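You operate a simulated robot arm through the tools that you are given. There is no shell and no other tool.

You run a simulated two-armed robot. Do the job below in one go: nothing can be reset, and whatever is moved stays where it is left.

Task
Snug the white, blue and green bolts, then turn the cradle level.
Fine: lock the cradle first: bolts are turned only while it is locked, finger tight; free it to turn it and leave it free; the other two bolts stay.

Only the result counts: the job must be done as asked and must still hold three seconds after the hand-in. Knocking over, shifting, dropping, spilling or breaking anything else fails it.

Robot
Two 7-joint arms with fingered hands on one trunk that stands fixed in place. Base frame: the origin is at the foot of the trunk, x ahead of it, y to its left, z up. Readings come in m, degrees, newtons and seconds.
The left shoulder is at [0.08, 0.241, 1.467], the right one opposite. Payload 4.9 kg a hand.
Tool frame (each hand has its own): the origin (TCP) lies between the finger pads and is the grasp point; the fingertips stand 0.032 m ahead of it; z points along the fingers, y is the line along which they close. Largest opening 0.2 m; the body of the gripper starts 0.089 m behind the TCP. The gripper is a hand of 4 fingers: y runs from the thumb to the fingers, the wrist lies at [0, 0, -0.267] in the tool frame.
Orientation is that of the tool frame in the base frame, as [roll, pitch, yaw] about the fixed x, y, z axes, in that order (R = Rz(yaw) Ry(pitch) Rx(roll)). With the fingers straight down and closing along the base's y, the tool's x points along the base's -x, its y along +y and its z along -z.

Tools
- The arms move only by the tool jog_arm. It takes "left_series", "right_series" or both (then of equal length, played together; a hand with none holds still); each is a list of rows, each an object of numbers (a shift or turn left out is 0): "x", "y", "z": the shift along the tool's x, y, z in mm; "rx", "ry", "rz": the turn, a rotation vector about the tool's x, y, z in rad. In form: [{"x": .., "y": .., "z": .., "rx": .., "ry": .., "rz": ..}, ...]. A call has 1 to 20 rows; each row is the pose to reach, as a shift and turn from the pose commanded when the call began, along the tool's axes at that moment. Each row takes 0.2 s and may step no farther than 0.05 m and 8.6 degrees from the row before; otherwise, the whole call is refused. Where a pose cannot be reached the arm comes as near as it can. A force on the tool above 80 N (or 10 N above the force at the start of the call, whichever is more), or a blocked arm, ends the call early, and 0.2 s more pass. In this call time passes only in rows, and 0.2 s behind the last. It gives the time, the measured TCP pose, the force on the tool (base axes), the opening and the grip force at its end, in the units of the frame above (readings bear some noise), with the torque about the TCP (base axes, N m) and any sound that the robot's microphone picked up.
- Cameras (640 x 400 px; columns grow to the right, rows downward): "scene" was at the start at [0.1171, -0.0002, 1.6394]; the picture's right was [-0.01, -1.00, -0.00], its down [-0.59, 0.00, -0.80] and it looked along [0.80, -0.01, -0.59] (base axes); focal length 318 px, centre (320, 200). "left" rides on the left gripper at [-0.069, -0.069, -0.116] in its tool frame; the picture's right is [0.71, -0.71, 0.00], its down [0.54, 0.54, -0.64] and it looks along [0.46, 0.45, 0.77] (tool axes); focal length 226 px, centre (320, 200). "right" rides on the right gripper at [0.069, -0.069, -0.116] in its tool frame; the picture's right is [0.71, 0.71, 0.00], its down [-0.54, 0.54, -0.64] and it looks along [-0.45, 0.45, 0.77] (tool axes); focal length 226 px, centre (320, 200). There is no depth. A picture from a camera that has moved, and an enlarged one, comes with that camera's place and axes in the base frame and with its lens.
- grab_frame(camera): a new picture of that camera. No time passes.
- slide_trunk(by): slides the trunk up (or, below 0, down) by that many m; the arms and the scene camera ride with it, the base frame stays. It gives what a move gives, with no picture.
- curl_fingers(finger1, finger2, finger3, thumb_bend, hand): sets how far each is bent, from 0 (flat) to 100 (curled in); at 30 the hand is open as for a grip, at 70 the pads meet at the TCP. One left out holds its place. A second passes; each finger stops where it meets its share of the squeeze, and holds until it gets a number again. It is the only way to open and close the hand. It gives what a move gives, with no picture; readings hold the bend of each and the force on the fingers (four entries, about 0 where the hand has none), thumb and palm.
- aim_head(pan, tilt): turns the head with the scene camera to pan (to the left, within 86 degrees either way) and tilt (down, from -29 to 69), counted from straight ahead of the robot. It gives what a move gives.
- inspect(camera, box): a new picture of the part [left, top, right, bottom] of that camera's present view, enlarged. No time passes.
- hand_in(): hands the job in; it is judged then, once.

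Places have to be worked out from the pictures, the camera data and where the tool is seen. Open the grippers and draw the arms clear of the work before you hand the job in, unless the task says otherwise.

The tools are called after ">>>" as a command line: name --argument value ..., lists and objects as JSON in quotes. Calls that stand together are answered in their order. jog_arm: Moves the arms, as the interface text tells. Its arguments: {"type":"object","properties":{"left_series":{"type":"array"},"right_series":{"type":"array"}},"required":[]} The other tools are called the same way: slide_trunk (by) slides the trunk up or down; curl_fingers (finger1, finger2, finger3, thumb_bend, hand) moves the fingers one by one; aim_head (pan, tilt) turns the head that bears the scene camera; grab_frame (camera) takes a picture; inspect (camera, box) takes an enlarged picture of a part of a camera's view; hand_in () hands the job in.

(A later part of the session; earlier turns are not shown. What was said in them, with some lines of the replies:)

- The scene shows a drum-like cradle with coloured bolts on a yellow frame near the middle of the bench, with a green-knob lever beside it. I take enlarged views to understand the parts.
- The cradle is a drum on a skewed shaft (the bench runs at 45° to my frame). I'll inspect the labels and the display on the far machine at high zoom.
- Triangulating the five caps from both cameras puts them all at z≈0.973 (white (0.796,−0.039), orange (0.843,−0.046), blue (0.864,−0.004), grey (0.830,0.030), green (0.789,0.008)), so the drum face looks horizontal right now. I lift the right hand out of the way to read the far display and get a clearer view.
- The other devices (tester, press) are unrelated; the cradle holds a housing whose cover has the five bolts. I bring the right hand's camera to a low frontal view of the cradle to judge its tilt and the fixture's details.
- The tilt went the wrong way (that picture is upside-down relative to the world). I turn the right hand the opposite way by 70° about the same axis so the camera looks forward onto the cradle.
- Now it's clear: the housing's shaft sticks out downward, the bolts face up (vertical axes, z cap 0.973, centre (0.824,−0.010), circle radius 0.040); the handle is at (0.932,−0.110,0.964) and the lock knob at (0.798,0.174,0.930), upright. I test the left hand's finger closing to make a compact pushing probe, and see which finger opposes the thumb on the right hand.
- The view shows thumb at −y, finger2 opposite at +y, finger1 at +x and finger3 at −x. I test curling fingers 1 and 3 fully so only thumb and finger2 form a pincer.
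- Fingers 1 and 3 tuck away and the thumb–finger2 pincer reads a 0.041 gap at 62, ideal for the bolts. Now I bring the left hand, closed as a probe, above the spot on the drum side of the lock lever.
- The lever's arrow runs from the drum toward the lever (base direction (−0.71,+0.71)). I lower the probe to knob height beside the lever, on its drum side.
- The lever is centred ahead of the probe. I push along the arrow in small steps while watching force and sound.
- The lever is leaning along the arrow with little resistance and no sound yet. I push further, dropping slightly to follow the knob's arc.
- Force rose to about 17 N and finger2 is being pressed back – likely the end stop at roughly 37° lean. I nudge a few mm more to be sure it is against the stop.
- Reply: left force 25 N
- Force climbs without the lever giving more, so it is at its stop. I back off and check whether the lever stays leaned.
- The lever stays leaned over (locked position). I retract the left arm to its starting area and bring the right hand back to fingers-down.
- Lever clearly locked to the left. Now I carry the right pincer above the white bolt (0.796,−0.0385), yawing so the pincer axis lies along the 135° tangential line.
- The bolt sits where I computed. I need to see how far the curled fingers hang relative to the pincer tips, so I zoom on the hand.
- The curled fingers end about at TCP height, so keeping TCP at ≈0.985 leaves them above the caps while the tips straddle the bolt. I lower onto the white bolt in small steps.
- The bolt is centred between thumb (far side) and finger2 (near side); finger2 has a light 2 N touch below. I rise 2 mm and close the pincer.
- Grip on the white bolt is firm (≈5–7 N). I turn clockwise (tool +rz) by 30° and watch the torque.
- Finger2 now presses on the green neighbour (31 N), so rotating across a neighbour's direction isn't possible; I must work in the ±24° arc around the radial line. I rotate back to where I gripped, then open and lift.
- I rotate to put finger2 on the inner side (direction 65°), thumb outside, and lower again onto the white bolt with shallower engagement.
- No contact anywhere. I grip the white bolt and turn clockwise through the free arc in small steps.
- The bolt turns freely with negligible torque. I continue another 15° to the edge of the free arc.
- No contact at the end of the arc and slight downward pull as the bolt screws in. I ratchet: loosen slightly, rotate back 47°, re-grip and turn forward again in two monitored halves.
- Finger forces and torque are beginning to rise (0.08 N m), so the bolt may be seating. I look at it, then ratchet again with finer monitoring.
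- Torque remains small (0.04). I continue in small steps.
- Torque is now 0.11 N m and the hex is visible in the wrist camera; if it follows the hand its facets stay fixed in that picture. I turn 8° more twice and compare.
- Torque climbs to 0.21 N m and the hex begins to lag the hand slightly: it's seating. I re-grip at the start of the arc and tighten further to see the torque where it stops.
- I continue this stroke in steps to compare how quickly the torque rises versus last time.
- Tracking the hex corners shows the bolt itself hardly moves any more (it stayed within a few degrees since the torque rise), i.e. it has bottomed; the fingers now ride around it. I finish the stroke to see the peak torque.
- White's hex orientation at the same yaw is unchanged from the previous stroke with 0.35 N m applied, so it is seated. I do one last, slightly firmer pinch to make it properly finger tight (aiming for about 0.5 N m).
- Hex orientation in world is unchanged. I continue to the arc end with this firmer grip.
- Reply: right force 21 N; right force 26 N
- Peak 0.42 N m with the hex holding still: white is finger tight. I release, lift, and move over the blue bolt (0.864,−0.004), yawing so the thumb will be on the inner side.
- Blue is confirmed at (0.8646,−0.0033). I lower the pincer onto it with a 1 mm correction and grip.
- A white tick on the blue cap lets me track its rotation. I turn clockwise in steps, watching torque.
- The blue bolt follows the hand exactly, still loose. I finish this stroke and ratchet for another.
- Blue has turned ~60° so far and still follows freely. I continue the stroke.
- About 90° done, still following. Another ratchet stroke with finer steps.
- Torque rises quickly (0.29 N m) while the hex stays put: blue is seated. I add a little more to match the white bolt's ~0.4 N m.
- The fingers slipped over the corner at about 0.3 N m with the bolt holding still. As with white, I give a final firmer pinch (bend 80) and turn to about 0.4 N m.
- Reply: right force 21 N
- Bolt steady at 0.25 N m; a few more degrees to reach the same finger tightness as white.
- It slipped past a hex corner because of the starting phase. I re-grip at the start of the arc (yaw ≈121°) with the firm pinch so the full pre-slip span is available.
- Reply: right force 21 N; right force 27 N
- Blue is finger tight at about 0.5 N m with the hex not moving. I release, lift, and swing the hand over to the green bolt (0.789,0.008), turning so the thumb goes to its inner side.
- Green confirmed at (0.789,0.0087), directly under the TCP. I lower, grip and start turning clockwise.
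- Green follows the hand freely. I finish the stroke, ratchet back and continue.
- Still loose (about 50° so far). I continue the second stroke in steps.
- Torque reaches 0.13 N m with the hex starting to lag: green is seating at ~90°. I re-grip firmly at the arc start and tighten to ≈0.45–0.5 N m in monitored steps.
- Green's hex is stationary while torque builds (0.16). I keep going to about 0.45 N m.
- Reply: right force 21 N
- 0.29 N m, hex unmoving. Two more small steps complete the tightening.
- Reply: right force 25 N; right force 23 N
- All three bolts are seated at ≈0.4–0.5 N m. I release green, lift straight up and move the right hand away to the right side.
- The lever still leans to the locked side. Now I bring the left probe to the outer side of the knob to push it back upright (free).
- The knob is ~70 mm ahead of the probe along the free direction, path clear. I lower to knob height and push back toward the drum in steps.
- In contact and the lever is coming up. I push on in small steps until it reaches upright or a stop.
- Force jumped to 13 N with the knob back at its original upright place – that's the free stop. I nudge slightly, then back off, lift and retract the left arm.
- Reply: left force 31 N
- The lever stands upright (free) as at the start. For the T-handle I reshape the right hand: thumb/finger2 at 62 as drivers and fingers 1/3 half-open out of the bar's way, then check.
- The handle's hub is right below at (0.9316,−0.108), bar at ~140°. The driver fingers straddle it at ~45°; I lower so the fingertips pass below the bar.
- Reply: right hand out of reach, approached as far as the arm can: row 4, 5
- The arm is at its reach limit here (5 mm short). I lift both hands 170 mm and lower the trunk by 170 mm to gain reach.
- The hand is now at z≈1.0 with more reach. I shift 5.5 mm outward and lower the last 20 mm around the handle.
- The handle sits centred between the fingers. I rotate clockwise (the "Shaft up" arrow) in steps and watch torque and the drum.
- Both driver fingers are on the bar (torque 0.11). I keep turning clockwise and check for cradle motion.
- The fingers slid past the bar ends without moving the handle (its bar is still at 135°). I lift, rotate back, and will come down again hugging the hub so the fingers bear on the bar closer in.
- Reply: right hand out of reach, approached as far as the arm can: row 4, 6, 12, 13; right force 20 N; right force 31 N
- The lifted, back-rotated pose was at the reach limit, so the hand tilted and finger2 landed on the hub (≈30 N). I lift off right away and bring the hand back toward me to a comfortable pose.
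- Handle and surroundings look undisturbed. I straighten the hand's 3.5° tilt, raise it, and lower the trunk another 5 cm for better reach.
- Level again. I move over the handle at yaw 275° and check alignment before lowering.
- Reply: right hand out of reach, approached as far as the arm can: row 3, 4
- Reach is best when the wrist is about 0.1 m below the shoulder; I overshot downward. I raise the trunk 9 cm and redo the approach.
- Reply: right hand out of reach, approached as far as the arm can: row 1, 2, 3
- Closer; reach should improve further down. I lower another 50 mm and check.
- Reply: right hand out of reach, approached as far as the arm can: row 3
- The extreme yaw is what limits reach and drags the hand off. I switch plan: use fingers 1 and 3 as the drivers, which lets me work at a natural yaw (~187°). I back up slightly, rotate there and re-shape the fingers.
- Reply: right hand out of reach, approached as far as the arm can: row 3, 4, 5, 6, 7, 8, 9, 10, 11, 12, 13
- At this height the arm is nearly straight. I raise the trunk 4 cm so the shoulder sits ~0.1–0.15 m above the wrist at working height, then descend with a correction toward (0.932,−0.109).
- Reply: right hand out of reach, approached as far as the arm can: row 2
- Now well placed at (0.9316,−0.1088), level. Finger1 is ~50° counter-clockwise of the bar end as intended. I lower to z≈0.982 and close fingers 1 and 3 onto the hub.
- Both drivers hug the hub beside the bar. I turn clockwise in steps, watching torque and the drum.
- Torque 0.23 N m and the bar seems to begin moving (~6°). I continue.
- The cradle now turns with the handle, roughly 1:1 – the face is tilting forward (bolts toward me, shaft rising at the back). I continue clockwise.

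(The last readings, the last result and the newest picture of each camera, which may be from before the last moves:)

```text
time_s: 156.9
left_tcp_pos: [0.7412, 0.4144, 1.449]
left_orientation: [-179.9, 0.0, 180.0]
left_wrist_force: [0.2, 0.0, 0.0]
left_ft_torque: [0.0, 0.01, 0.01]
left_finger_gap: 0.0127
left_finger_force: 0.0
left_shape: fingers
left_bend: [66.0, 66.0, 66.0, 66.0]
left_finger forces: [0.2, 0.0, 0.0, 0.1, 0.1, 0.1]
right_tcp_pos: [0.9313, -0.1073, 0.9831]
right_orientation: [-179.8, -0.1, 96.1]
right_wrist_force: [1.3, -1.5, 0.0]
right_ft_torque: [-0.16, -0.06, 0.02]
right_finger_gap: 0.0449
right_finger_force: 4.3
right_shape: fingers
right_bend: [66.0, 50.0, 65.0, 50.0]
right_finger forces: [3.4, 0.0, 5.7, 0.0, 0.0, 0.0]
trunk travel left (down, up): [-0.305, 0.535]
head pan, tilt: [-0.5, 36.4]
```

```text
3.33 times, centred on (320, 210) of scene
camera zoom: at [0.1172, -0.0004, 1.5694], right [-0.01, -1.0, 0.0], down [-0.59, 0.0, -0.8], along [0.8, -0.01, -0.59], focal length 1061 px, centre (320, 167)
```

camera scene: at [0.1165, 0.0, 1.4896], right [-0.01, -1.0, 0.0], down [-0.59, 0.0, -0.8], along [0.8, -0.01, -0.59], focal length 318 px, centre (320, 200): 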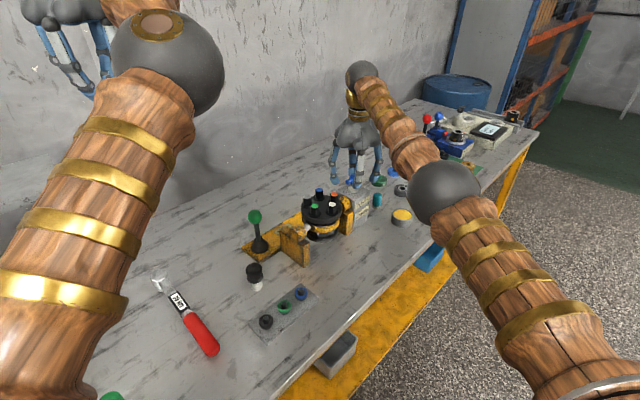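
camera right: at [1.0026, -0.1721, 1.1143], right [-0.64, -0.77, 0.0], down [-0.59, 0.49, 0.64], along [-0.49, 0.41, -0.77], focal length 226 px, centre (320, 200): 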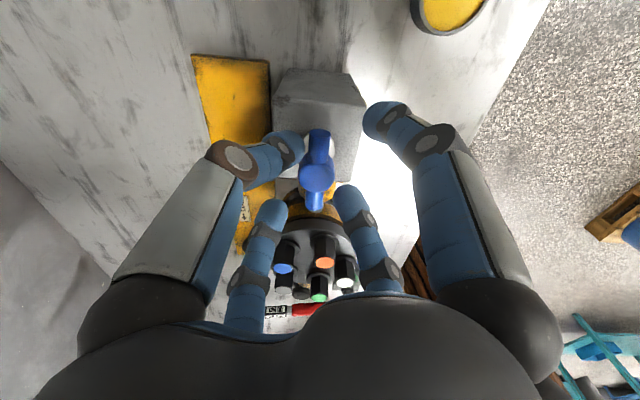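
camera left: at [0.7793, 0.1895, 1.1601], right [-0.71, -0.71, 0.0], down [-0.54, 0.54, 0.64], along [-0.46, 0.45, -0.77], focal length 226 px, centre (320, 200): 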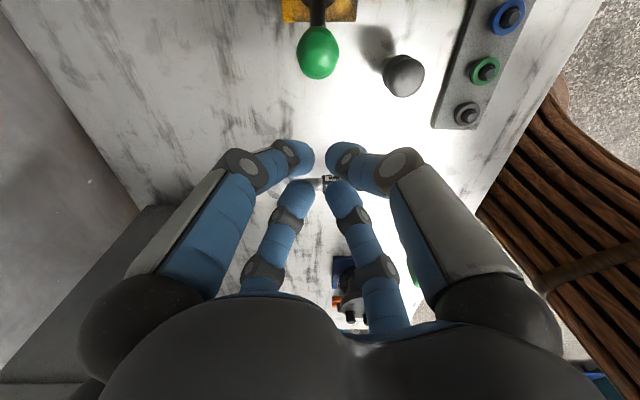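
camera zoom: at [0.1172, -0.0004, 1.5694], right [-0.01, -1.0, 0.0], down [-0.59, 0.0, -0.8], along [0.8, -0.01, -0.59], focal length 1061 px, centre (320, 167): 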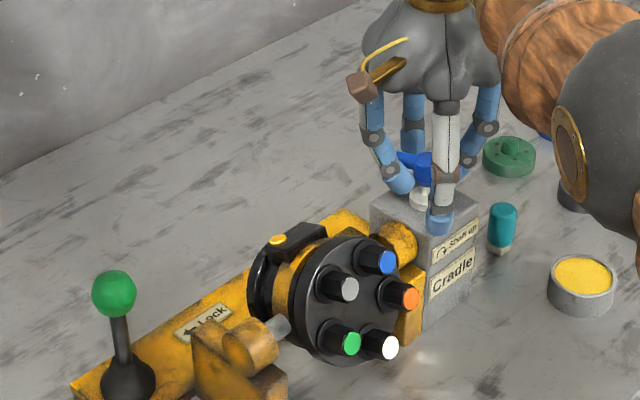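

The cradle is now about 67° over (fitted from bolt positions), nearly 1:1 with the handle; shaft level needs ~23° more. I turn 15° further and measure.

>>> jog_arm --right_series '[{"rz": 0.09}, {"rz": 0.18}, {"rz": 0.27}]'

>>> inspect --camera "scene" --box '[280, 190, 380, 270]'

>>> inspect --camera "right" --box '[230, 80, 410, 240]'

```text
time_s: 157.8
left_tcp_pos: [0.7418, 0.4155, 1.4489]
left_orientation: [-180.0, 0.1, -179.9]
left_wrist_force: [-0.1, 0.3, -0.5]
left_ft_torque: [0.04, -0.01, 0.02]
left_finger_gap: 0.0126
left_finger_force: 0.0
left_shape: fingers
left_bend: [66.0, 66.0, 66.0, 66.0]
left_finger forces: [0.0, 0.0, 0.1, 0.0, 0.0, 0.0]
right_tcp_pos: [0.9311, -0.108, 0.981]
right_orientation: [-179.7, 0.0, 80.6]
right_wrist_force: [0.7, -2.6, 0.7]
right_ft_torque: [-0.09, -0.03, 0.04]
right_finger_gap: 0.0465
right_finger_force: 4.1
right_shape: fingers
right_bend: [66.0, 50.0, 65.0, 50.0]
right_finger forces: [2.6, 0.0, 5.6, 0.0, 0.0, 0.1]
trunk travel left (down, up): [-0.305, 0.535]
head pan, tilt: [-0.5, 36.4]
```

```text
5.00 times, centred on (330, 230) of scene
camera zoom: at [0.1172, -0.0006, 1.5694], right [-0.01, -1.0, 0.0], down [-0.59, 0.01, -0.8], along [0.8, -0.01, -0.59], focal length 1592 px, centre (270, 50)
```

zoom: 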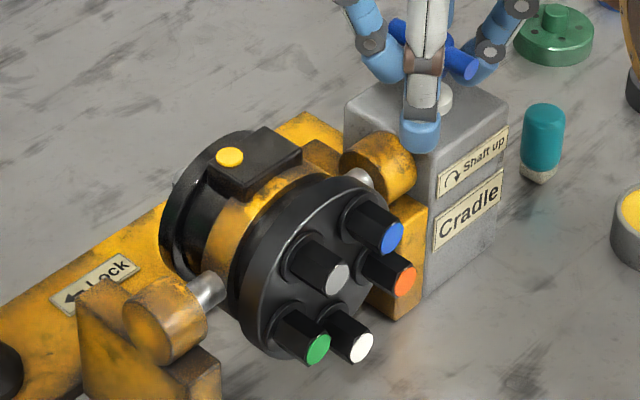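

```text
2.50 times, centred on (320, 160) of right
camera zoom: at [0.876, -0.0283, 1.0979], right [0.81, 0.58, 0.0], down [0.45, -0.62, 0.64], along [0.37, -0.52, -0.77], focal length 565 px, centre (320, 300)
```

zoom: 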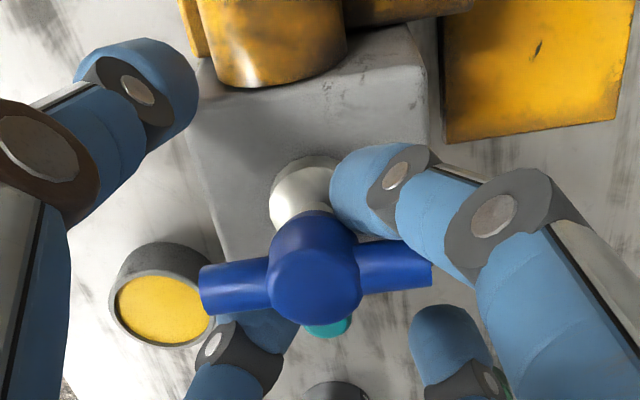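

The block with the yellow plug has come on top, and all five caps fit a cradle angle of about 89° ±1 (shaft level). I release the handle by opening fingers 1 and 3 and lift straight up to re-measure without the hand.

>>> curl_fingers --hand "right" --finger1 60 --finger3 60

>>> jog_arm --right_series '[{"z": -12}, {"z": -25}, {"z": -40}, {"z": -55}]'

>>> inspect --camera "scene" --box '[280, 190, 380, 270]'

>>> inspect --camera "right" --box '[230, 60, 410, 220]'

```text
time_s: 158.8
left_tcp_pos: [0.7409, 0.4157, 1.4492]
left_orientation: [179.9, 0.0, 180.0]
left_wrist_force: [-0.3, 0.4, 0.1]
left_ft_torque: [0.0, -0.02, -0.02]
left_finger_gap: 0.0124
left_finger_force: 0.2
left_shape: fingers
left_bend: [66.0, 66.0, 66.0, 66.0]
left_finger forces: [0.0, 0.1, 0.1, 0.1, 0.0, 0.1]
right_tcp_pos: [0.9308, -0.1079, 0.9814]
right_orientation: [-179.7, 0.1, 80.7]
right_wrist_force: [0.4, -0.5, 0.2]
right_ft_torque: [0.01, 0.0, 0.03]
right_finger_gap: 0.0533
right_finger_force: 0.1
right_shape: fingers
right_bend: [60.0, 50.0, 60.0, 50.0]
right_finger forces: [0.0, 0.0, 0.0, 0.0, 0.0, 0.1]
trunk travel left (down, up): [-0.305, 0.535]
head pan, tilt: [-0.5, 36.4]
```

```text
time_s: 159.8
left_tcp_pos: [0.7403, 0.4152, 1.4496]
left_orientation: [-180.0, 0.0, -179.9]
left_wrist_force: [-0.5, 0.0, 0.0]
left_ft_torque: [-0.01, -0.01, 0.02]
left_finger_gap: 0.0124
left_finger_force: 0.0
left_shape: fingers
left_bend: [66.0, 66.0, 66.0, 66.0]
left_finger forces: [0.1, 0.0, 0.1, 0.1, 0.1, 0.0]
right_tcp_pos: [0.9308, -0.1073, 1.0371]
right_orientation: [-179.7, 0.0, 80.7]
right_wrist_force: [-0.1, -0.7, 0.3]
right_ft_torque: [-0.01, 0.02, -0.02]
right_finger_gap: 0.0535
right_finger_force: 0.1
right_shape: fingers
right_bend: [60.0, 50.0, 60.0, 50.0]
right_finger forces: [0.0, 0.0, 0.0, 0.1, 0.0, 0.0]
trunk travel left (down, up): [-0.305, 0.535]
head pan, tilt: [-0.5, 36.4]
```

```text
5.00 times, centred on (330, 230) of scene
camera zoom: at [0.1165, 0.0001, 1.5695], right [-0.01, -1.0, 0.0], down [-0.59, 0.0, -0.8], along [0.8, -0.01, -0.59], focal length 1592 px, centre (270, 50)
```

zoom: 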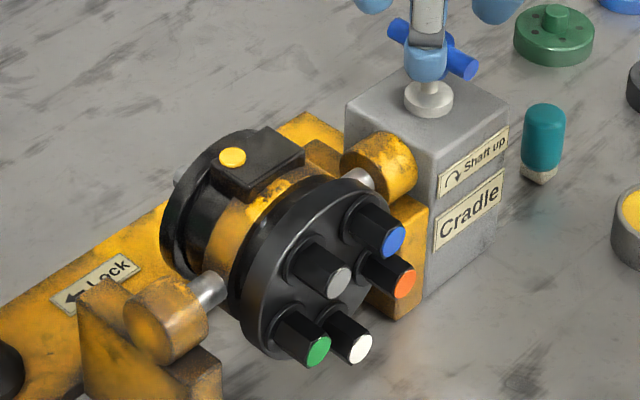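

```text
2.50 times, centred on (320, 140) of right
camera zoom: at [0.8759, -0.0281, 1.1528], right [0.81, 0.58, 0.0], down [0.45, -0.62, 0.64], along [0.37, -0.52, -0.77], focal length 565 px, centre (320, 350)
```

zoom: 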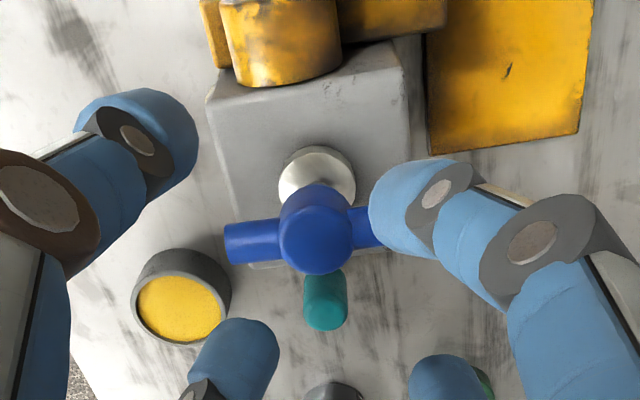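

The cradle stays put and the caps now fit ≈90–91°. I lift away, rotate the right hand back to neutral, open it, and then take a frontal second view to verify the angle.

>>> jog_arm --right_series '[{"z": -45}, {"z": -90}, {"x": -13, "y": -9, "z": -100, "rz": -0.144}, {"x": -26, "y": -18, "z": -100, "rz": -0.289}, {"x": -40, "y": -26, "z": -100, "rz": -0.433}, {"x": -53, "y": -35, "z": -100, "rz": -0.578}, {"x": -66, "y": -44, "z": -100, "rz": -0.722}, {"x": -80, "y": -53, "z": -100, "rz": -0.867}, {"x": -93, "y": -62, "z": -100, "rz": -1.011}, {"x": -106, "y": -70, "z": -100, "rz": -1.155}, {"x": -119, "y": -79, "z": -100, "rz": -1.3}, {"x": -132, "y": -88, "z": -100, "rz": -1.444}, {"x": -146, "y": -97, "z": -100, "rz": -1.589}, {"x": -159, "y": -106, "z": -100, "rz": -1.733}]'

>>> curl_fingers --hand "right" --finger1 30 --finger2 30 --finger3 30 --thumb_bend 30

>>> curl_fingers --hand "left" --finger1 30 --finger2 30 --finger3 30 --thumb_bend 30

>>> grab_frame --camera "scene"

>>> grab_frame --camera "right"

```text
time_s: 162.8
left_tcp_pos: [0.7416, 0.4143, 1.4507]
left_orientation: [-180.0, 0.0, 180.0]
left_wrist_force: [-0.4, -0.2, 1.2]
left_ft_torque: [-0.01, 0.03, 0.03]
left_finger_gap: 0.0128
left_finger_force: 0.1
left_shape: fingers
left_bend: [66.0, 66.0, 66.0, 66.0]
left_finger forces: [0.0, 0.0, 0.1, 0.1, 0.0, 0.0]
right_tcp_pos: [0.9275, -0.2486, 1.1554]
right_orientation: [-180.0, -0.8, -180.0]
right_wrist_force: [0.3, 1.0, 0.2]
right_ft_torque: [0.01, -0.06, 0.0]
right_finger_gap: 0.0536
right_finger_force: 0.0
right_shape: fingers
right_bend: [60.0, 50.0, 60.0, 50.0]
right_finger forces: [0.0, 0.0, 0.0, 0.1, 0.0, 0.1]
right hand out of reach, approached as far as the arm can: row 2, 4, 5, 6, 7, 8, 9, 10, 11, 12, 13, 14
trunk travel left (down, up): [-0.305, 0.535]
head pan, tilt: [-0.5, 36.4]
```

```text
time_s: 163.8
left_tcp_pos: [0.7406, 0.4153, 1.4491]
left_orientation: [-179.9, 0.0, -180.0]
left_wrist_force: [0.2, -0.7, -0.4]
left_ft_torque: [0.01, -0.01, 0.02]
left_finger_gap: 0.0125
left_finger_force: 0.1
left_shape: fingers
left_bend: [66.0, 66.0, 66.0, 66.0]
left_finger forces: [0.0, 0.0, 0.0, 0.0, 0.0, 0.0]
right_tcp_pos: [0.9277, -0.2472, 1.1564]
right_orientation: [-180.0, -0.7, -180.0]
right_wrist_force: [0.5, -0.3, 0.0]
right_ft_torque: [0.01, 0.0, -0.06]
right_finger_gap: 0.1397
right_finger_force: 0.1
right_shape: fingers
right_bend: [30.0, 30.0, 30.0, 30.0]
right_finger forces: [0.0, 0.1, 0.0, 0.0, 0.0, 0.0]
trunk travel left (down, up): [-0.305, 0.535]
head pan, tilt: [-0.5, 36.4]
```

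```text
time_s: 164.8
left_tcp_pos: [0.7397, 0.4145, 1.4488]
left_orientation: [180.0, -0.1, -179.9]
left_wrist_force: [0.7, -0.4, 0.8]
left_ft_torque: [-0.03, 0.04, 0.0]
left_finger_gap: 0.1398
left_finger_force: 0.0
left_shape: fingers
left_bend: [30.0, 30.0, 30.0, 30.0]
left_finger forces: [0.0, 0.0, 0.0, 0.0, 0.0, 0.1]
right_tcp_pos: [0.9288, -0.2476, 1.1548]
right_orientation: [-180.0, -0.7, -180.0]
right_wrist_force: [0.2, -1.3, 0.9]
right_ft_torque: [-0.01, 0.02, -0.01]
right_finger_gap: 0.1398
right_finger_force: 0.1
right_shape: fingers
right_bend: [30.0, 30.0, 30.0, 30.0]
right_finger forces: [0.1, 0.1, 0.0, 0.1, 0.0, 0.2]
trunk travel left (down, up): [-0.305, 0.535]
head pan, tilt: [-0.5, 36.4]
```

```text
taken
camera scene: at [0.1171, -0.0001, 1.5694], right [-0.01, -1.0, 0.0], down [-0.59, 0.0, -0.8], along [0.8, -0.01, -0.59], focal length 318 px, centre (320, 200)
```

scene: 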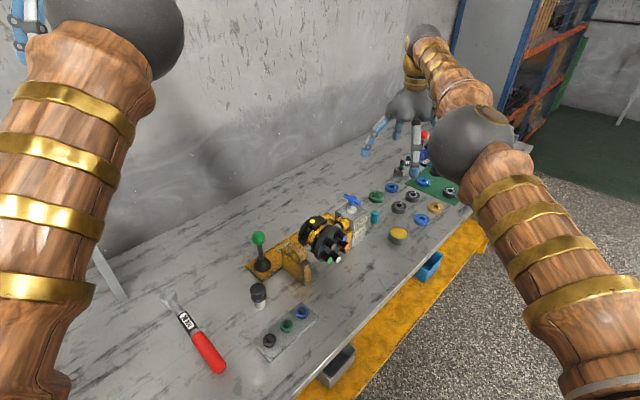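

```text
taken
camera right: at [0.8616, -0.3152, 1.2722], right [-0.71, 0.71, 0.01], down [0.55, 0.54, 0.64], along [0.45, 0.45, -0.77], focal length 226 px, centre (320, 200)
```

right: 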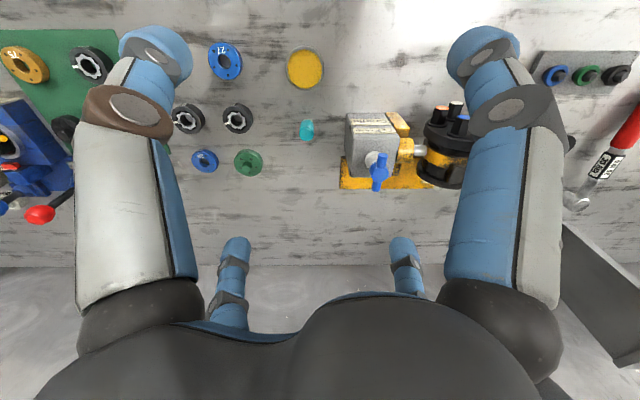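

I move the right hand to the front of the cradle for a low frontal camera view, as I did at the start.

>>> jog_arm --right_series '[{"x": 48}, {"x": 96}, {"x": 144}, {"x": 192}, {"x": 240}, {"x": 289}, {"x": 289, "y": 10, "z": 25, "rx": -0.086, "ry": -0.086}, {"x": 289, "y": 20, "z": 50, "rx": -0.173, "ry": -0.173}, {"x": 289, "y": 30, "z": 80, "rx": -0.259, "ry": -0.259}, {"x": 289, "y": 40, "z": 105, "rx": -0.346, "ry": -0.346}, {"x": 289, "y": 50, "z": 130, "rx": -0.432, "ry": -0.432}]'

>>> inspect --camera "right" --box '[200, 120, 440, 270]'

>>> inspect --camera "scene" --box '[280, 190, 380, 270]'

```text
time_s: 167.2
left_tcp_pos: [0.7437, 0.407, 1.4503]
left_orientation: [179.7, -0.2, 179.9]
left_wrist_force: [0.3, -3.7, 0.5]
left_ft_torque: [0.42, 0.07, 0.01]
left_finger_gap: 0.14
left_finger_force: 0.0
left_shape: fingers
left_bend: [30.0, 30.0, 30.0, 30.0]
left_finger forces: [0.0, 0.1, 0.0, 0.0, 0.0, 0.1]
right_tcp_pos: [1.0093, -0.3451, 1.0045]
right_orientation: [153.6, 20.8, 175.9]
right_wrist_force: [2.2, 4.2, 2.4]
right_ft_torque: [-0.52, 0.23, -0.06]
right_finger_gap: 0.1404
right_finger_force: 0.0
right_shape: fingers
right_bend: [30.0, 30.0, 30.0, 30.0]
right_finger forces: [0.0, 0.0, 0.1, 0.0, 0.0, 0.1]
right hand out of reach, approached as far as the arm can: row 1, 2, 3, 4, 5, 6, 7, 8, 9, 10, 11
trunk travel left (down, up): [-0.305, 0.535]
head pan, tilt: [-0.5, 36.4]
```

```text
2.67 times, centred on (320, 195) of right
camera zoom: at [0.9125, -0.4492, 1.0487], right [-0.73, 0.69, 0.04], down [0.23, 0.18, 0.96], along [0.65, 0.7, -0.29], focal length 603 px, centre (320, 213)
```

zoom: 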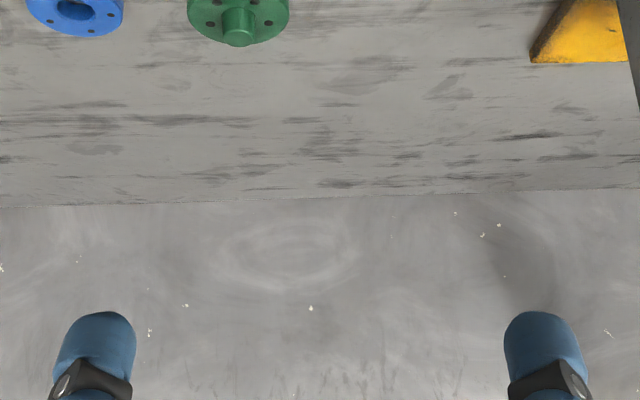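

```text
5.00 times, centred on (330, 230) of scene
camera zoom: at [0.1194, -0.0076, 1.5692], right [-0.01, -1.0, -0.01], down [-0.6, 0.01, -0.8], along [0.8, 0.0, -0.6], focal length 1592 px, centre (270, 50)
```

zoom: 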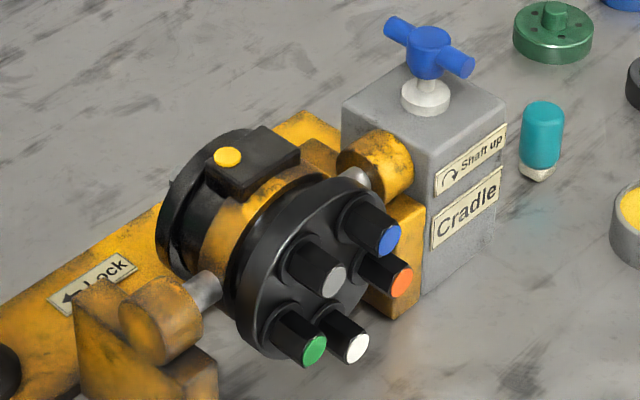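

The right hand did not follow – it drifted outward to x≈1.01 (arm near straight, solver stuck). Before anything else I look at the whole scene for the arm's state.

>>> grab_frame --camera "scene"

>>> grab_frame --camera "right"

>>> inspect --camera "scene" --box '[380, 90, 640, 300]'

```text
taken
camera scene: at [0.1194, -0.0076, 1.5692], right [-0.01, -1.0, -0.01], down [-0.6, 0.01, -0.8], along [0.8, 0.0, -0.6], focal length 318 px, centre (320, 200)
```

scene: 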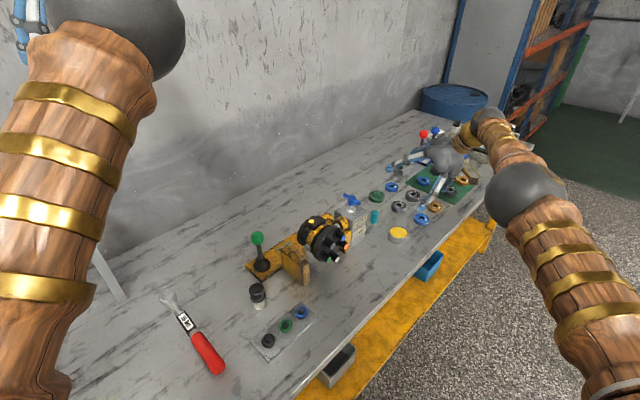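

```text
taken
camera right: at [0.9125, -0.4492, 1.0487], right [-0.73, 0.69, 0.04], down [0.23, 0.18, 0.96], along [0.65, 0.7, -0.29], focal length 226 px, centre (320, 200)
```

right: 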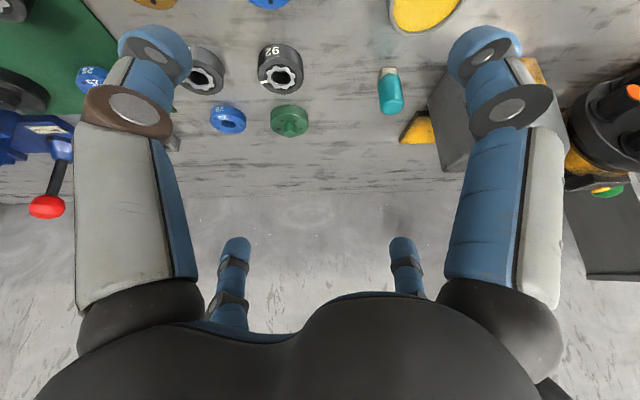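

```text
1.90 times, centred on (510, 195) of scene
camera zoom: at [0.1194, -0.0076, 1.5692], right [-0.01, -1.0, -0.01], down [-0.6, 0.01, -0.8], along [0.8, 0.0, -0.6], focal length 606 px, centre (-42, 210)
```

zoom: 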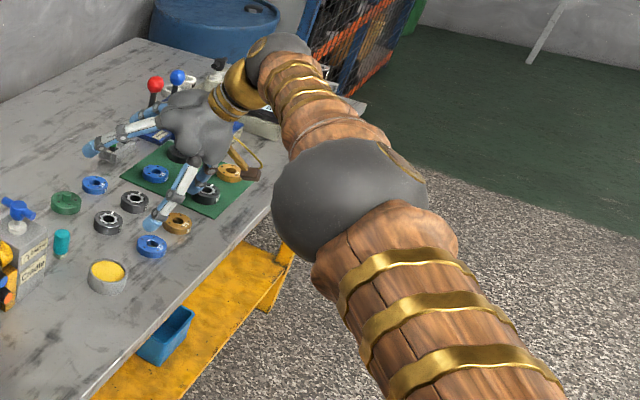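

Nothing was touched, but the hand is over other items. I raise the trunk back by 11 cm (this also re-bases the commanded pose) and then test small inward moves.

>>> slide_trunk --by 0.11

>>> jog_arm --right_series '[{"z": -20}, {"z": -40}]'

>>> grab_frame --camera "scene"

```text
time_s: 168.6
left_tcp_pos: [0.743, 0.4131, 1.5599]
left_orientation: [-180.0, -0.2, 179.9]
left_wrist_force: [-0.4, -0.1, 0.2]
left_ft_torque: [0.03, 0.0, 0.01]
left_finger_gap: 0.1397
left_finger_force: 0.0
left_shape: fingers
left_bend: [30.0, 30.0, 30.0, 30.0]
left_finger forces: [0.0, 0.0, 0.1, 0.0, 0.0, 0.1]
right_tcp_pos: [1.006, -0.3461, 1.1153]
right_orientation: [154.1, 20.5, 175.8]
right_wrist_force: [0.2, -0.6, -0.3]
right_ft_torque: [0.03, 0.0, 0.01]
right_finger_gap: 0.1402
right_finger_force: 0.0
right_shape: fingers
right_bend: [30.0, 30.0, 30.0, 30.0]
right_finger forces: [0.1, 0.1, 0.0, 0.1, 0.0, 0.1]
trunk travel left (down, up): [-0.415, 0.425]
head pan, tilt: [-0.5, 36.4]
```

```text
time_s: 169.2
left_tcp_pos: [0.74, 0.4135, 1.56]
left_orientation: [180.0, -0.1, -180.0]
left_wrist_force: [0.6, -0.1, -0.1]
left_ft_torque: [0.04, -0.01, 0.02]
left_finger_gap: 0.1401
left_finger_force: 0.1
left_shape: fingers
left_bend: [30.0, 30.0, 30.0, 30.0]
left_finger forces: [0.0, 0.0, 0.0, 0.0, 0.1, 0.0]
right_tcp_pos: [1.0018, -0.3633, 1.1508]
right_orientation: [154.1, 20.4, 175.9]
right_wrist_force: [-1.0, 0.5, -0.5]
right_ft_torque: [-0.01, -0.04, -0.02]
right_finger_gap: 0.1402
right_finger_force: 0.1
right_shape: fingers
right_bend: [30.0, 30.0, 30.0, 30.0]
right_finger forces: [0.0, 0.1, 0.0, 0.0, 0.1, 0.1]
right hand out of reach, approached as far as the arm can: row 1, 2
trunk travel left (down, up): [-0.415, 0.425]
head pan, tilt: [-0.5, 36.4]
```

```text
taken
camera scene: at [0.1165, -0.001, 1.6795], right [-0.01, -1.0, 0.0], down [-0.59, 0.01, -0.8], along [0.8, -0.01, -0.59], focal length 318 px, centre (320, 200)
```

scene: 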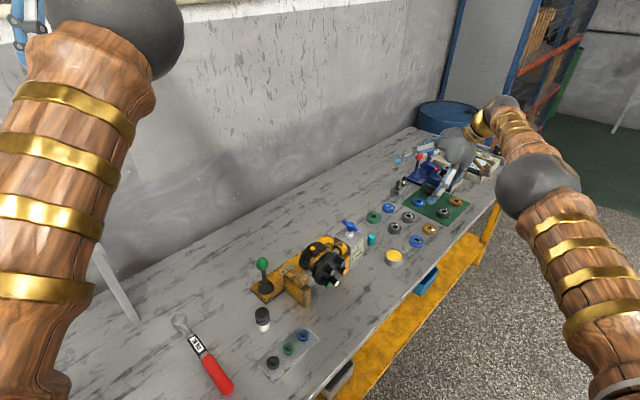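

The hand follows upward but x barely retracts. I test a purely inward move (base −x) in small steps.

>>> jog_arm --right_series '[{"x": 30, "y": 3, "z": -11}, {"x": 60, "y": 5, "z": -22}, {"x": 90, "y": 8, "z": -33}]'

>>> grab_frame --camera "scene"

```text
time_s: 170.0
left_tcp_pos: [0.7405, 0.4143, 1.56]
left_orientation: [180.0, 0.0, 180.0]
left_wrist_force: [0.8, -0.2, 0.3]
left_ft_torque: [0.01, -0.01, 0.0]
left_finger_gap: 0.1399
left_finger_force: 0.1
left_shape: fingers
left_bend: [30.0, 30.0, 30.0, 30.0]
left_finger forces: [0.1, 0.1, 0.1, 0.0, 0.0, 0.1]
right_tcp_pos: [0.9966, -0.3826, 1.1483]
right_orientation: [154.1, 20.5, 175.9]
right_wrist_force: [0.7, -0.7, 0.1]
right_ft_torque: [0.01, -0.01, 0.0]
right_finger_gap: 0.1402
right_finger_force: 0.0
right_shape: fingers
right_bend: [30.0, 30.0, 30.0, 30.0]
right_finger forces: [0.0, 0.0, 0.0, 0.1, 0.0, 0.0]
right hand out of reach, approached as far as the arm can: row 1, 2, 3
trunk travel left (down, up): [-0.415, 0.425]
head pan, tilt: [-0.5, 36.4]
```

```text
taken
camera scene: at [0.1173, -0.0004, 1.6794], right [-0.01, -1.0, 0.0], down [-0.59, 0.0, -0.8], along [0.8, -0.01, -0.59], focal length 318 px, centre (320, 200)
```

scene: 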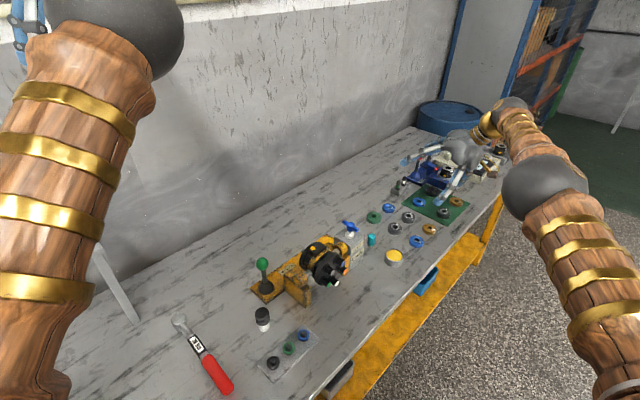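

The straight elbow is singular, so the arm only swings. I raise the trunk 15 cm for safety clearance, then try tilting the tool toward me together with an inward command to make the elbow bend.

>>> slide_trunk --by 0.15

>>> jog_arm --right_series '[{"x": 10, "z": -4, "rx": 0.09, "ry": 0.09}, {"x": 20, "z": -7, "rx": 0.18, "ry": 0.18}, {"x": 30, "z": -11, "rx": 0.27, "ry": 0.27}, {"x": 40, "z": -15, "rx": 0.36, "ry": 0.36}, {"x": 50, "z": -18, "rx": 0.45, "ry": 0.45}, {"x": 60, "z": -22, "rx": 0.54, "ry": 0.54}, {"x": 70, "z": -26, "rx": 0.63, "ry": 0.63}, {"x": 80, "z": -30, "rx": 0.72, "ry": 0.72}]'

>>> grab_frame --camera "scene"

```text
time_s: 171.7
left_tcp_pos: [0.7401, 0.4145, 1.7087]
left_orientation: [180.0, 0.1, -180.0]
left_wrist_force: [-0.6, 0.8, 0.5]
left_ft_torque: [-0.02, -0.01, -0.02]
left_finger_gap: 0.1398
left_finger_force: 0.1
left_shape: fingers
left_bend: [30.0, 30.0, 30.0, 30.0]
left_finger forces: [0.0, 0.0, 0.1, 0.0, 0.0, 0.0]
right_tcp_pos: [0.9959, -0.3816, 1.2987]
right_orientation: [154.1, 20.4, 175.8]
right_wrist_force: [0.1, -0.2, -0.1]
right_ft_torque: [-0.02, 0.0, 0.0]
right_finger_gap: 0.1399
right_finger_force: 0.0
right_shape: fingers
right_bend: [30.0, 30.0, 30.0, 30.0]
right_finger forces: [0.1, 0.0, 0.0, 0.1, 0.0, 0.0]
trunk travel left (down, up): [-0.565, 0.275]
head pan, tilt: [-0.5, 36.4]
```

```text
time_s: 173.5
left_tcp_pos: [0.7419, 0.4153, 1.7084]
left_orientation: [179.9, 0.0, -180.0]
left_wrist_force: [-0.2, 0.5, 0.1]
left_ft_torque: [0.03, -0.03, 0.02]
left_finger_gap: 0.1402
left_finger_force: 0.0
left_shape: fingers
left_bend: [30.0, 30.0, 30.0, 30.0]
left_finger forces: [0.0, 0.1, 0.0, 0.0, 0.0, 0.0]
right_tcp_pos: [0.8546, -0.3863, 1.3088]
right_orientation: [-162.7, -19.8, 178.8]
right_wrist_force: [-0.6, 0.5, 0.2]
right_ft_torque: [0.02, 0.0, -0.01]
right_finger_gap: 0.1402
right_finger_force: 0.0
right_shape: fingers
right_bend: [30.0, 30.0, 30.0, 30.0]
right_finger forces: [0.0, 0.1, 0.0, 0.1, 0.0, 0.0]
right hand out of reach, approached as far as the arm can: row 2, 3, 4, 5, 6, 7, 8
trunk travel left (down, up): [-0.565, 0.275]
head pan, tilt: [-0.5, 36.4]
```

```text
taken
camera scene: at [0.1178, -0.0002, 1.8294], right [-0.01, -1.0, 0.0], down [-0.59, 0.0, -0.8], along [0.8, -0.01, -0.59], focal length 318 px, centre (320, 200)
```

scene: 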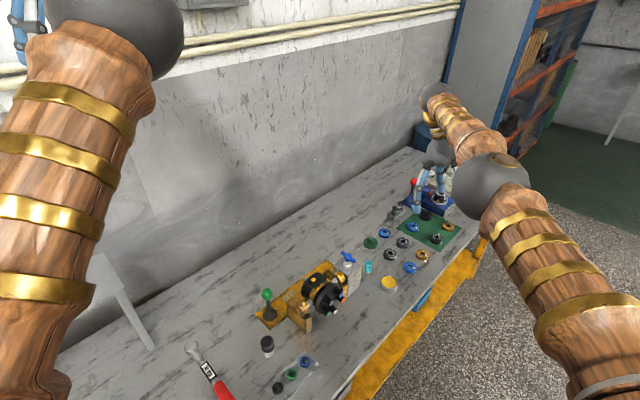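

The hand is now tilted inward but the elbow is still straight. I keep tilting with a stronger inward command to run the wrist to its limit so the elbow must bend.

>>> jog_arm --right_series '[{"x": 20, "rx": 0.09, "ry": 0.09}, {"x": 40, "rx": 0.18, "ry": 0.18}, {"x": 60, "rx": 0.27, "ry": 0.27}, {"x": 80, "rx": 0.36, "ry": 0.36}, {"x": 100, "rx": 0.45, "ry": 0.45}, {"x": 120, "rx": 0.54, "ry": 0.54}]'

>>> grab_frame --camera "scene"

```text
time_s: 174.9
left_tcp_pos: [0.7414, 0.4115, 1.7109]
left_orientation: [179.9, -0.1, 179.9]
left_wrist_force: [0.2, 0.9, 1.2]
left_ft_torque: [0.03, -0.01, 0.03]
left_finger_gap: 0.14
left_finger_force: 0.0
left_shape: fingers
left_bend: [30.0, 30.0, 30.0, 30.0]
left_finger forces: [0.0, 0.0, 0.0, 0.0, 0.0, 0.0]
right_tcp_pos: [0.6792, -0.412, 1.3217]
right_orientation: [-123.0, -41.6, 161.1]
right_wrist_force: [0.4, -0.3, 0.0]
right_ft_torque: [0.03, -0.01, 0.0]
right_finger_gap: 0.1403
right_finger_force: 0.1
right_shape: fingers
right_bend: [30.0, 30.0, 30.0, 30.0]
right_finger forces: [0.1, 0.0, 0.1, 0.0, 0.1, 0.0]
right hand out of reach, approached as far as the arm can: row 2, 4, 5, 6
trunk travel left (down, up): [-0.565, 0.275]
head pan, tilt: [-0.5, 36.4]
```

```text
taken
camera scene: at [0.1178, -0.0035, 1.8293], right [-0.01, -1.0, 0.0], down [-0.59, 0.01, -0.8], along [0.8, -0.01, -0.59], focal length 318 px, centre (320, 200)
```

scene: 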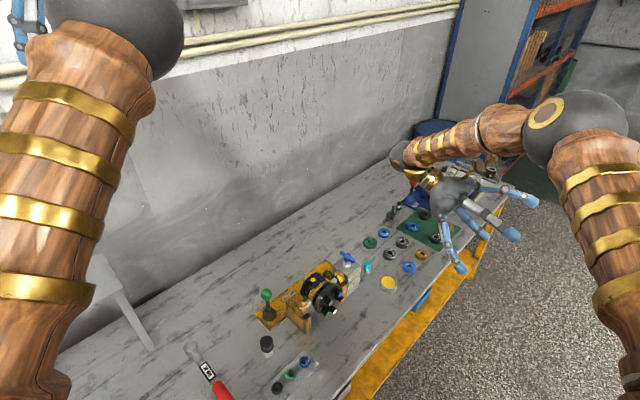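

The elbow is bent again and the hand is free of the bench. Now I verify the cradle: the raised scene camera gives a second viewpoint.

>>> inspect --camera "scene" --box '[290, 250, 370, 320]'

>>> inspect --camera "scene" --box '[240, 230, 380, 340]'

```text
5.71 times, centred on (330, 285) of scene
camera zoom: at [0.1178, -0.0035, 1.8293], right [-0.01, -1.0, 0.0], down [-0.59, 0.01, -0.8], along [0.8, -0.01, -0.59], focal length 1820 px, centre (263, -286)
```

zoom: 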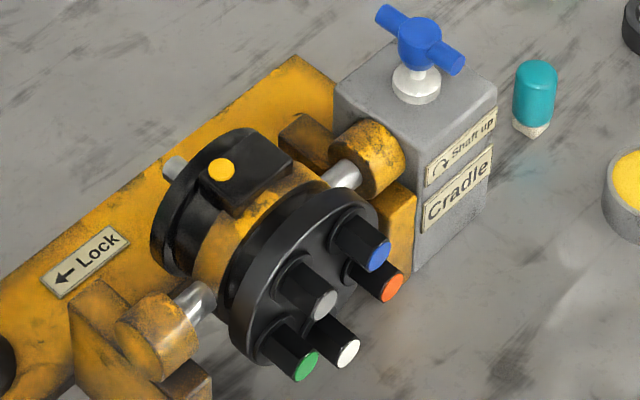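

```text
3.64 times, centred on (310, 285) of scene
camera zoom: at [0.1178, -0.0035, 1.8293], right [-0.01, -1.0, 0.0], down [-0.59, 0.01, -0.8], along [0.8, -0.01, -0.59], focal length 1158 px, centre (356, -109)
```

zoom: 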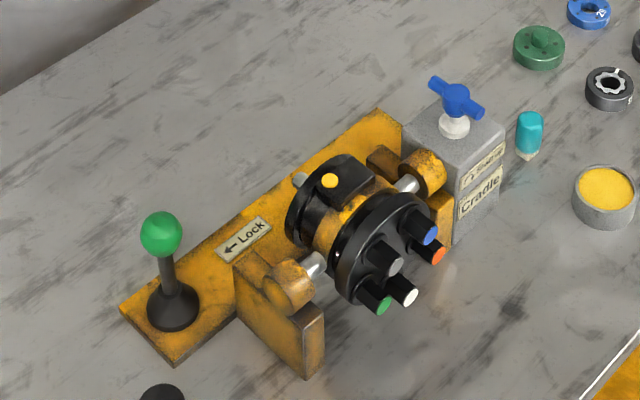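

Both viewpoints fit a cradle angle of 90° ±1 (shaft level), lever upright. I check the far part of the bench for any disturbance before handing in.

>>> inspect --camera "scene" --box '[350, 150, 530, 300]'

>>> slide_trunk --by -0.1

>>> grab_frame --camera "scene"

>>> grab_frame --camera "left"

```text
2.67 times, centred on (440, 225) of scene
camera zoom: at [0.1178, -0.0035, 1.8293], right [-0.01, -1.0, 0.0], down [-0.59, 0.01, -0.8], along [0.8, -0.01, -0.59], focal length 849 px, centre (0, 133)
```

zoom: 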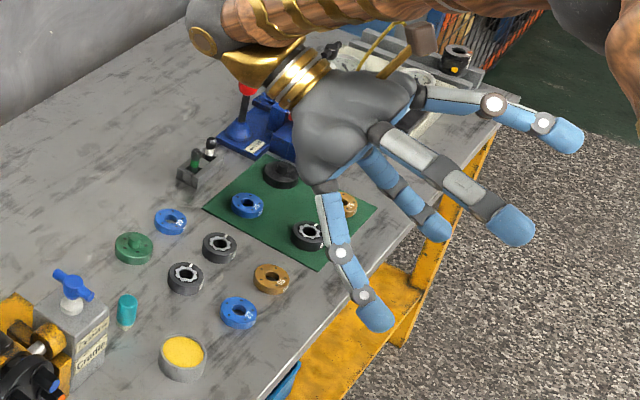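

```text
time_s: 176.2
left_tcp_pos: [0.7411, 0.4129, 1.6092]
left_orientation: [179.9, -0.1, -179.9]
left_wrist_force: [-0.2, -0.7, -1.2]
left_ft_torque: [0.04, 0.02, -0.01]
left_finger_gap: 0.1398
left_finger_force: 0.1
left_shape: fingers
left_bend: [30.0, 30.0, 30.0, 30.0]
left_finger forces: [0.0, 0.0, 0.0, 0.0, 0.1, 0.0]
right_tcp_pos: [0.6793, -0.409, 1.2231]
right_orientation: [-123.0, -41.6, 161.3]
right_wrist_force: [-0.1, 0.4, 0.7]
right_ft_torque: [0.0, -0.02, 0.01]
right_finger_gap: 0.1403
right_finger_force: 0.0
right_shape: fingers
right_bend: [30.0, 30.0, 30.0, 30.0]
right_finger forces: [0.0, 0.0, 0.0, 0.0, 0.1, 0.1]
trunk travel left (down, up): [-0.465, 0.375]
head pan, tilt: [-0.5, 36.4]
```

```text
taken
camera scene: at [0.1173, -0.0007, 1.7295], right [-0.01, -1.0, 0.0], down [-0.59, 0.01, -0.8], along [0.8, -0.01, -0.59], focal length 318 px, centre (320, 200)
```

scene: 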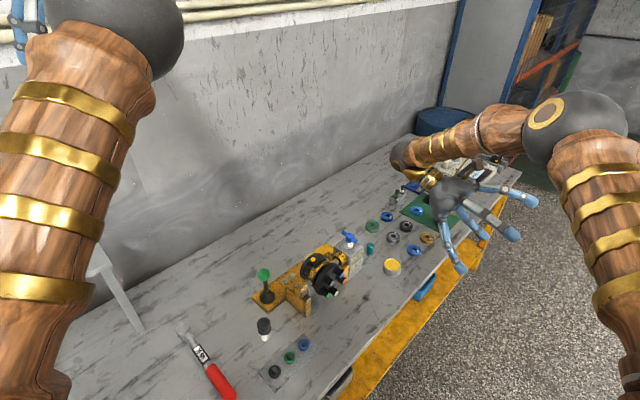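

```text
taken
camera left: at [0.8107, 0.3449, 1.7264], right [-0.71, -0.71, 0.0], down [-0.54, 0.54, 0.64], along [-0.46, 0.45, -0.77], focal length 226 px, centre (320, 200)
```

left: 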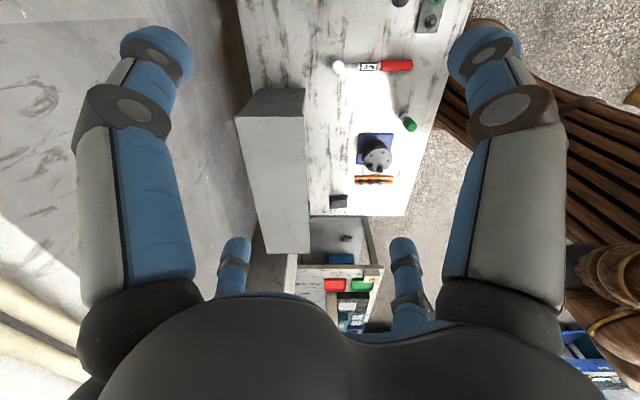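

Everything else is in place, both hands are open and clear. One last look at the cradle to confirm it hasn't drifted.

>>> inspect --camera "scene" --box '[290, 230, 370, 300]'

```text
5.71 times, centred on (330, 265) of scene
camera zoom: at [0.1173, -0.0007, 1.7295], right [-0.01, -1.0, 0.0], down [-0.59, 0.01, -0.8], along [0.8, -0.01, -0.59], focal length 1820 px, centre (263, -171)
```

zoom: 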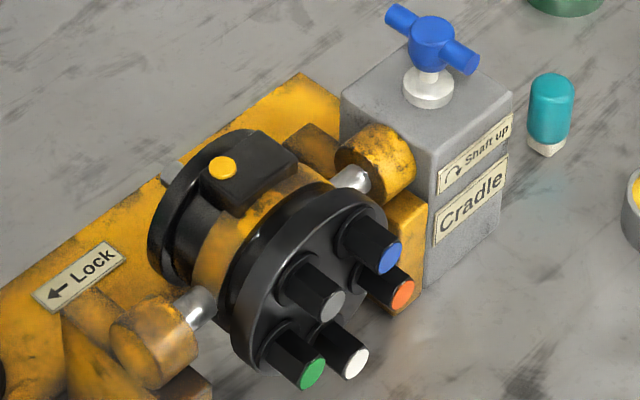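

The cradle fits about 90° from this view too (shaft level) and hasn't drifted. The lever is upright (free), the three bolts are finger tight, and both arms are clear, so I hand in.

>>> hand_in

```text
The job is handed in.
```

I've handed the job in: the white, blue and green bolts are snug, and the cradle is turned level and left free. I don't have the judge's result.

- **Lock:** I pushed the lever to the locked side before touching any bolt. I returned it upright, its free position, before turning the cradle.
- **Bolts:** I turned each one clockwise until it stopped moving. The last readings were about 0.42 N m on white, 0.51 on blue and 0.41 on green. I didn't turn the orange or grey bolts.
- **Cradle:** I took "level" to mean the shaft horizontal, because the drum face was already level at the start. I turned the handle the "Shaft up" way by about 90°. The camera views fit 90° within about 1°, and it held after I let go.
- **Unplanned contact:**
  - On my first try at the white bolt, a finger pressed sideways on the green one with about 31 N.
  - A fingertip also came down on the handle hub with about 34 N.
  - The right arm once drifted out over the parts on the far side of the bench. I saw nothing moved or damaged in the pictures afterwards.

Both hands are open and clear of the work. The trunk is about 5 cm higher than at the start.
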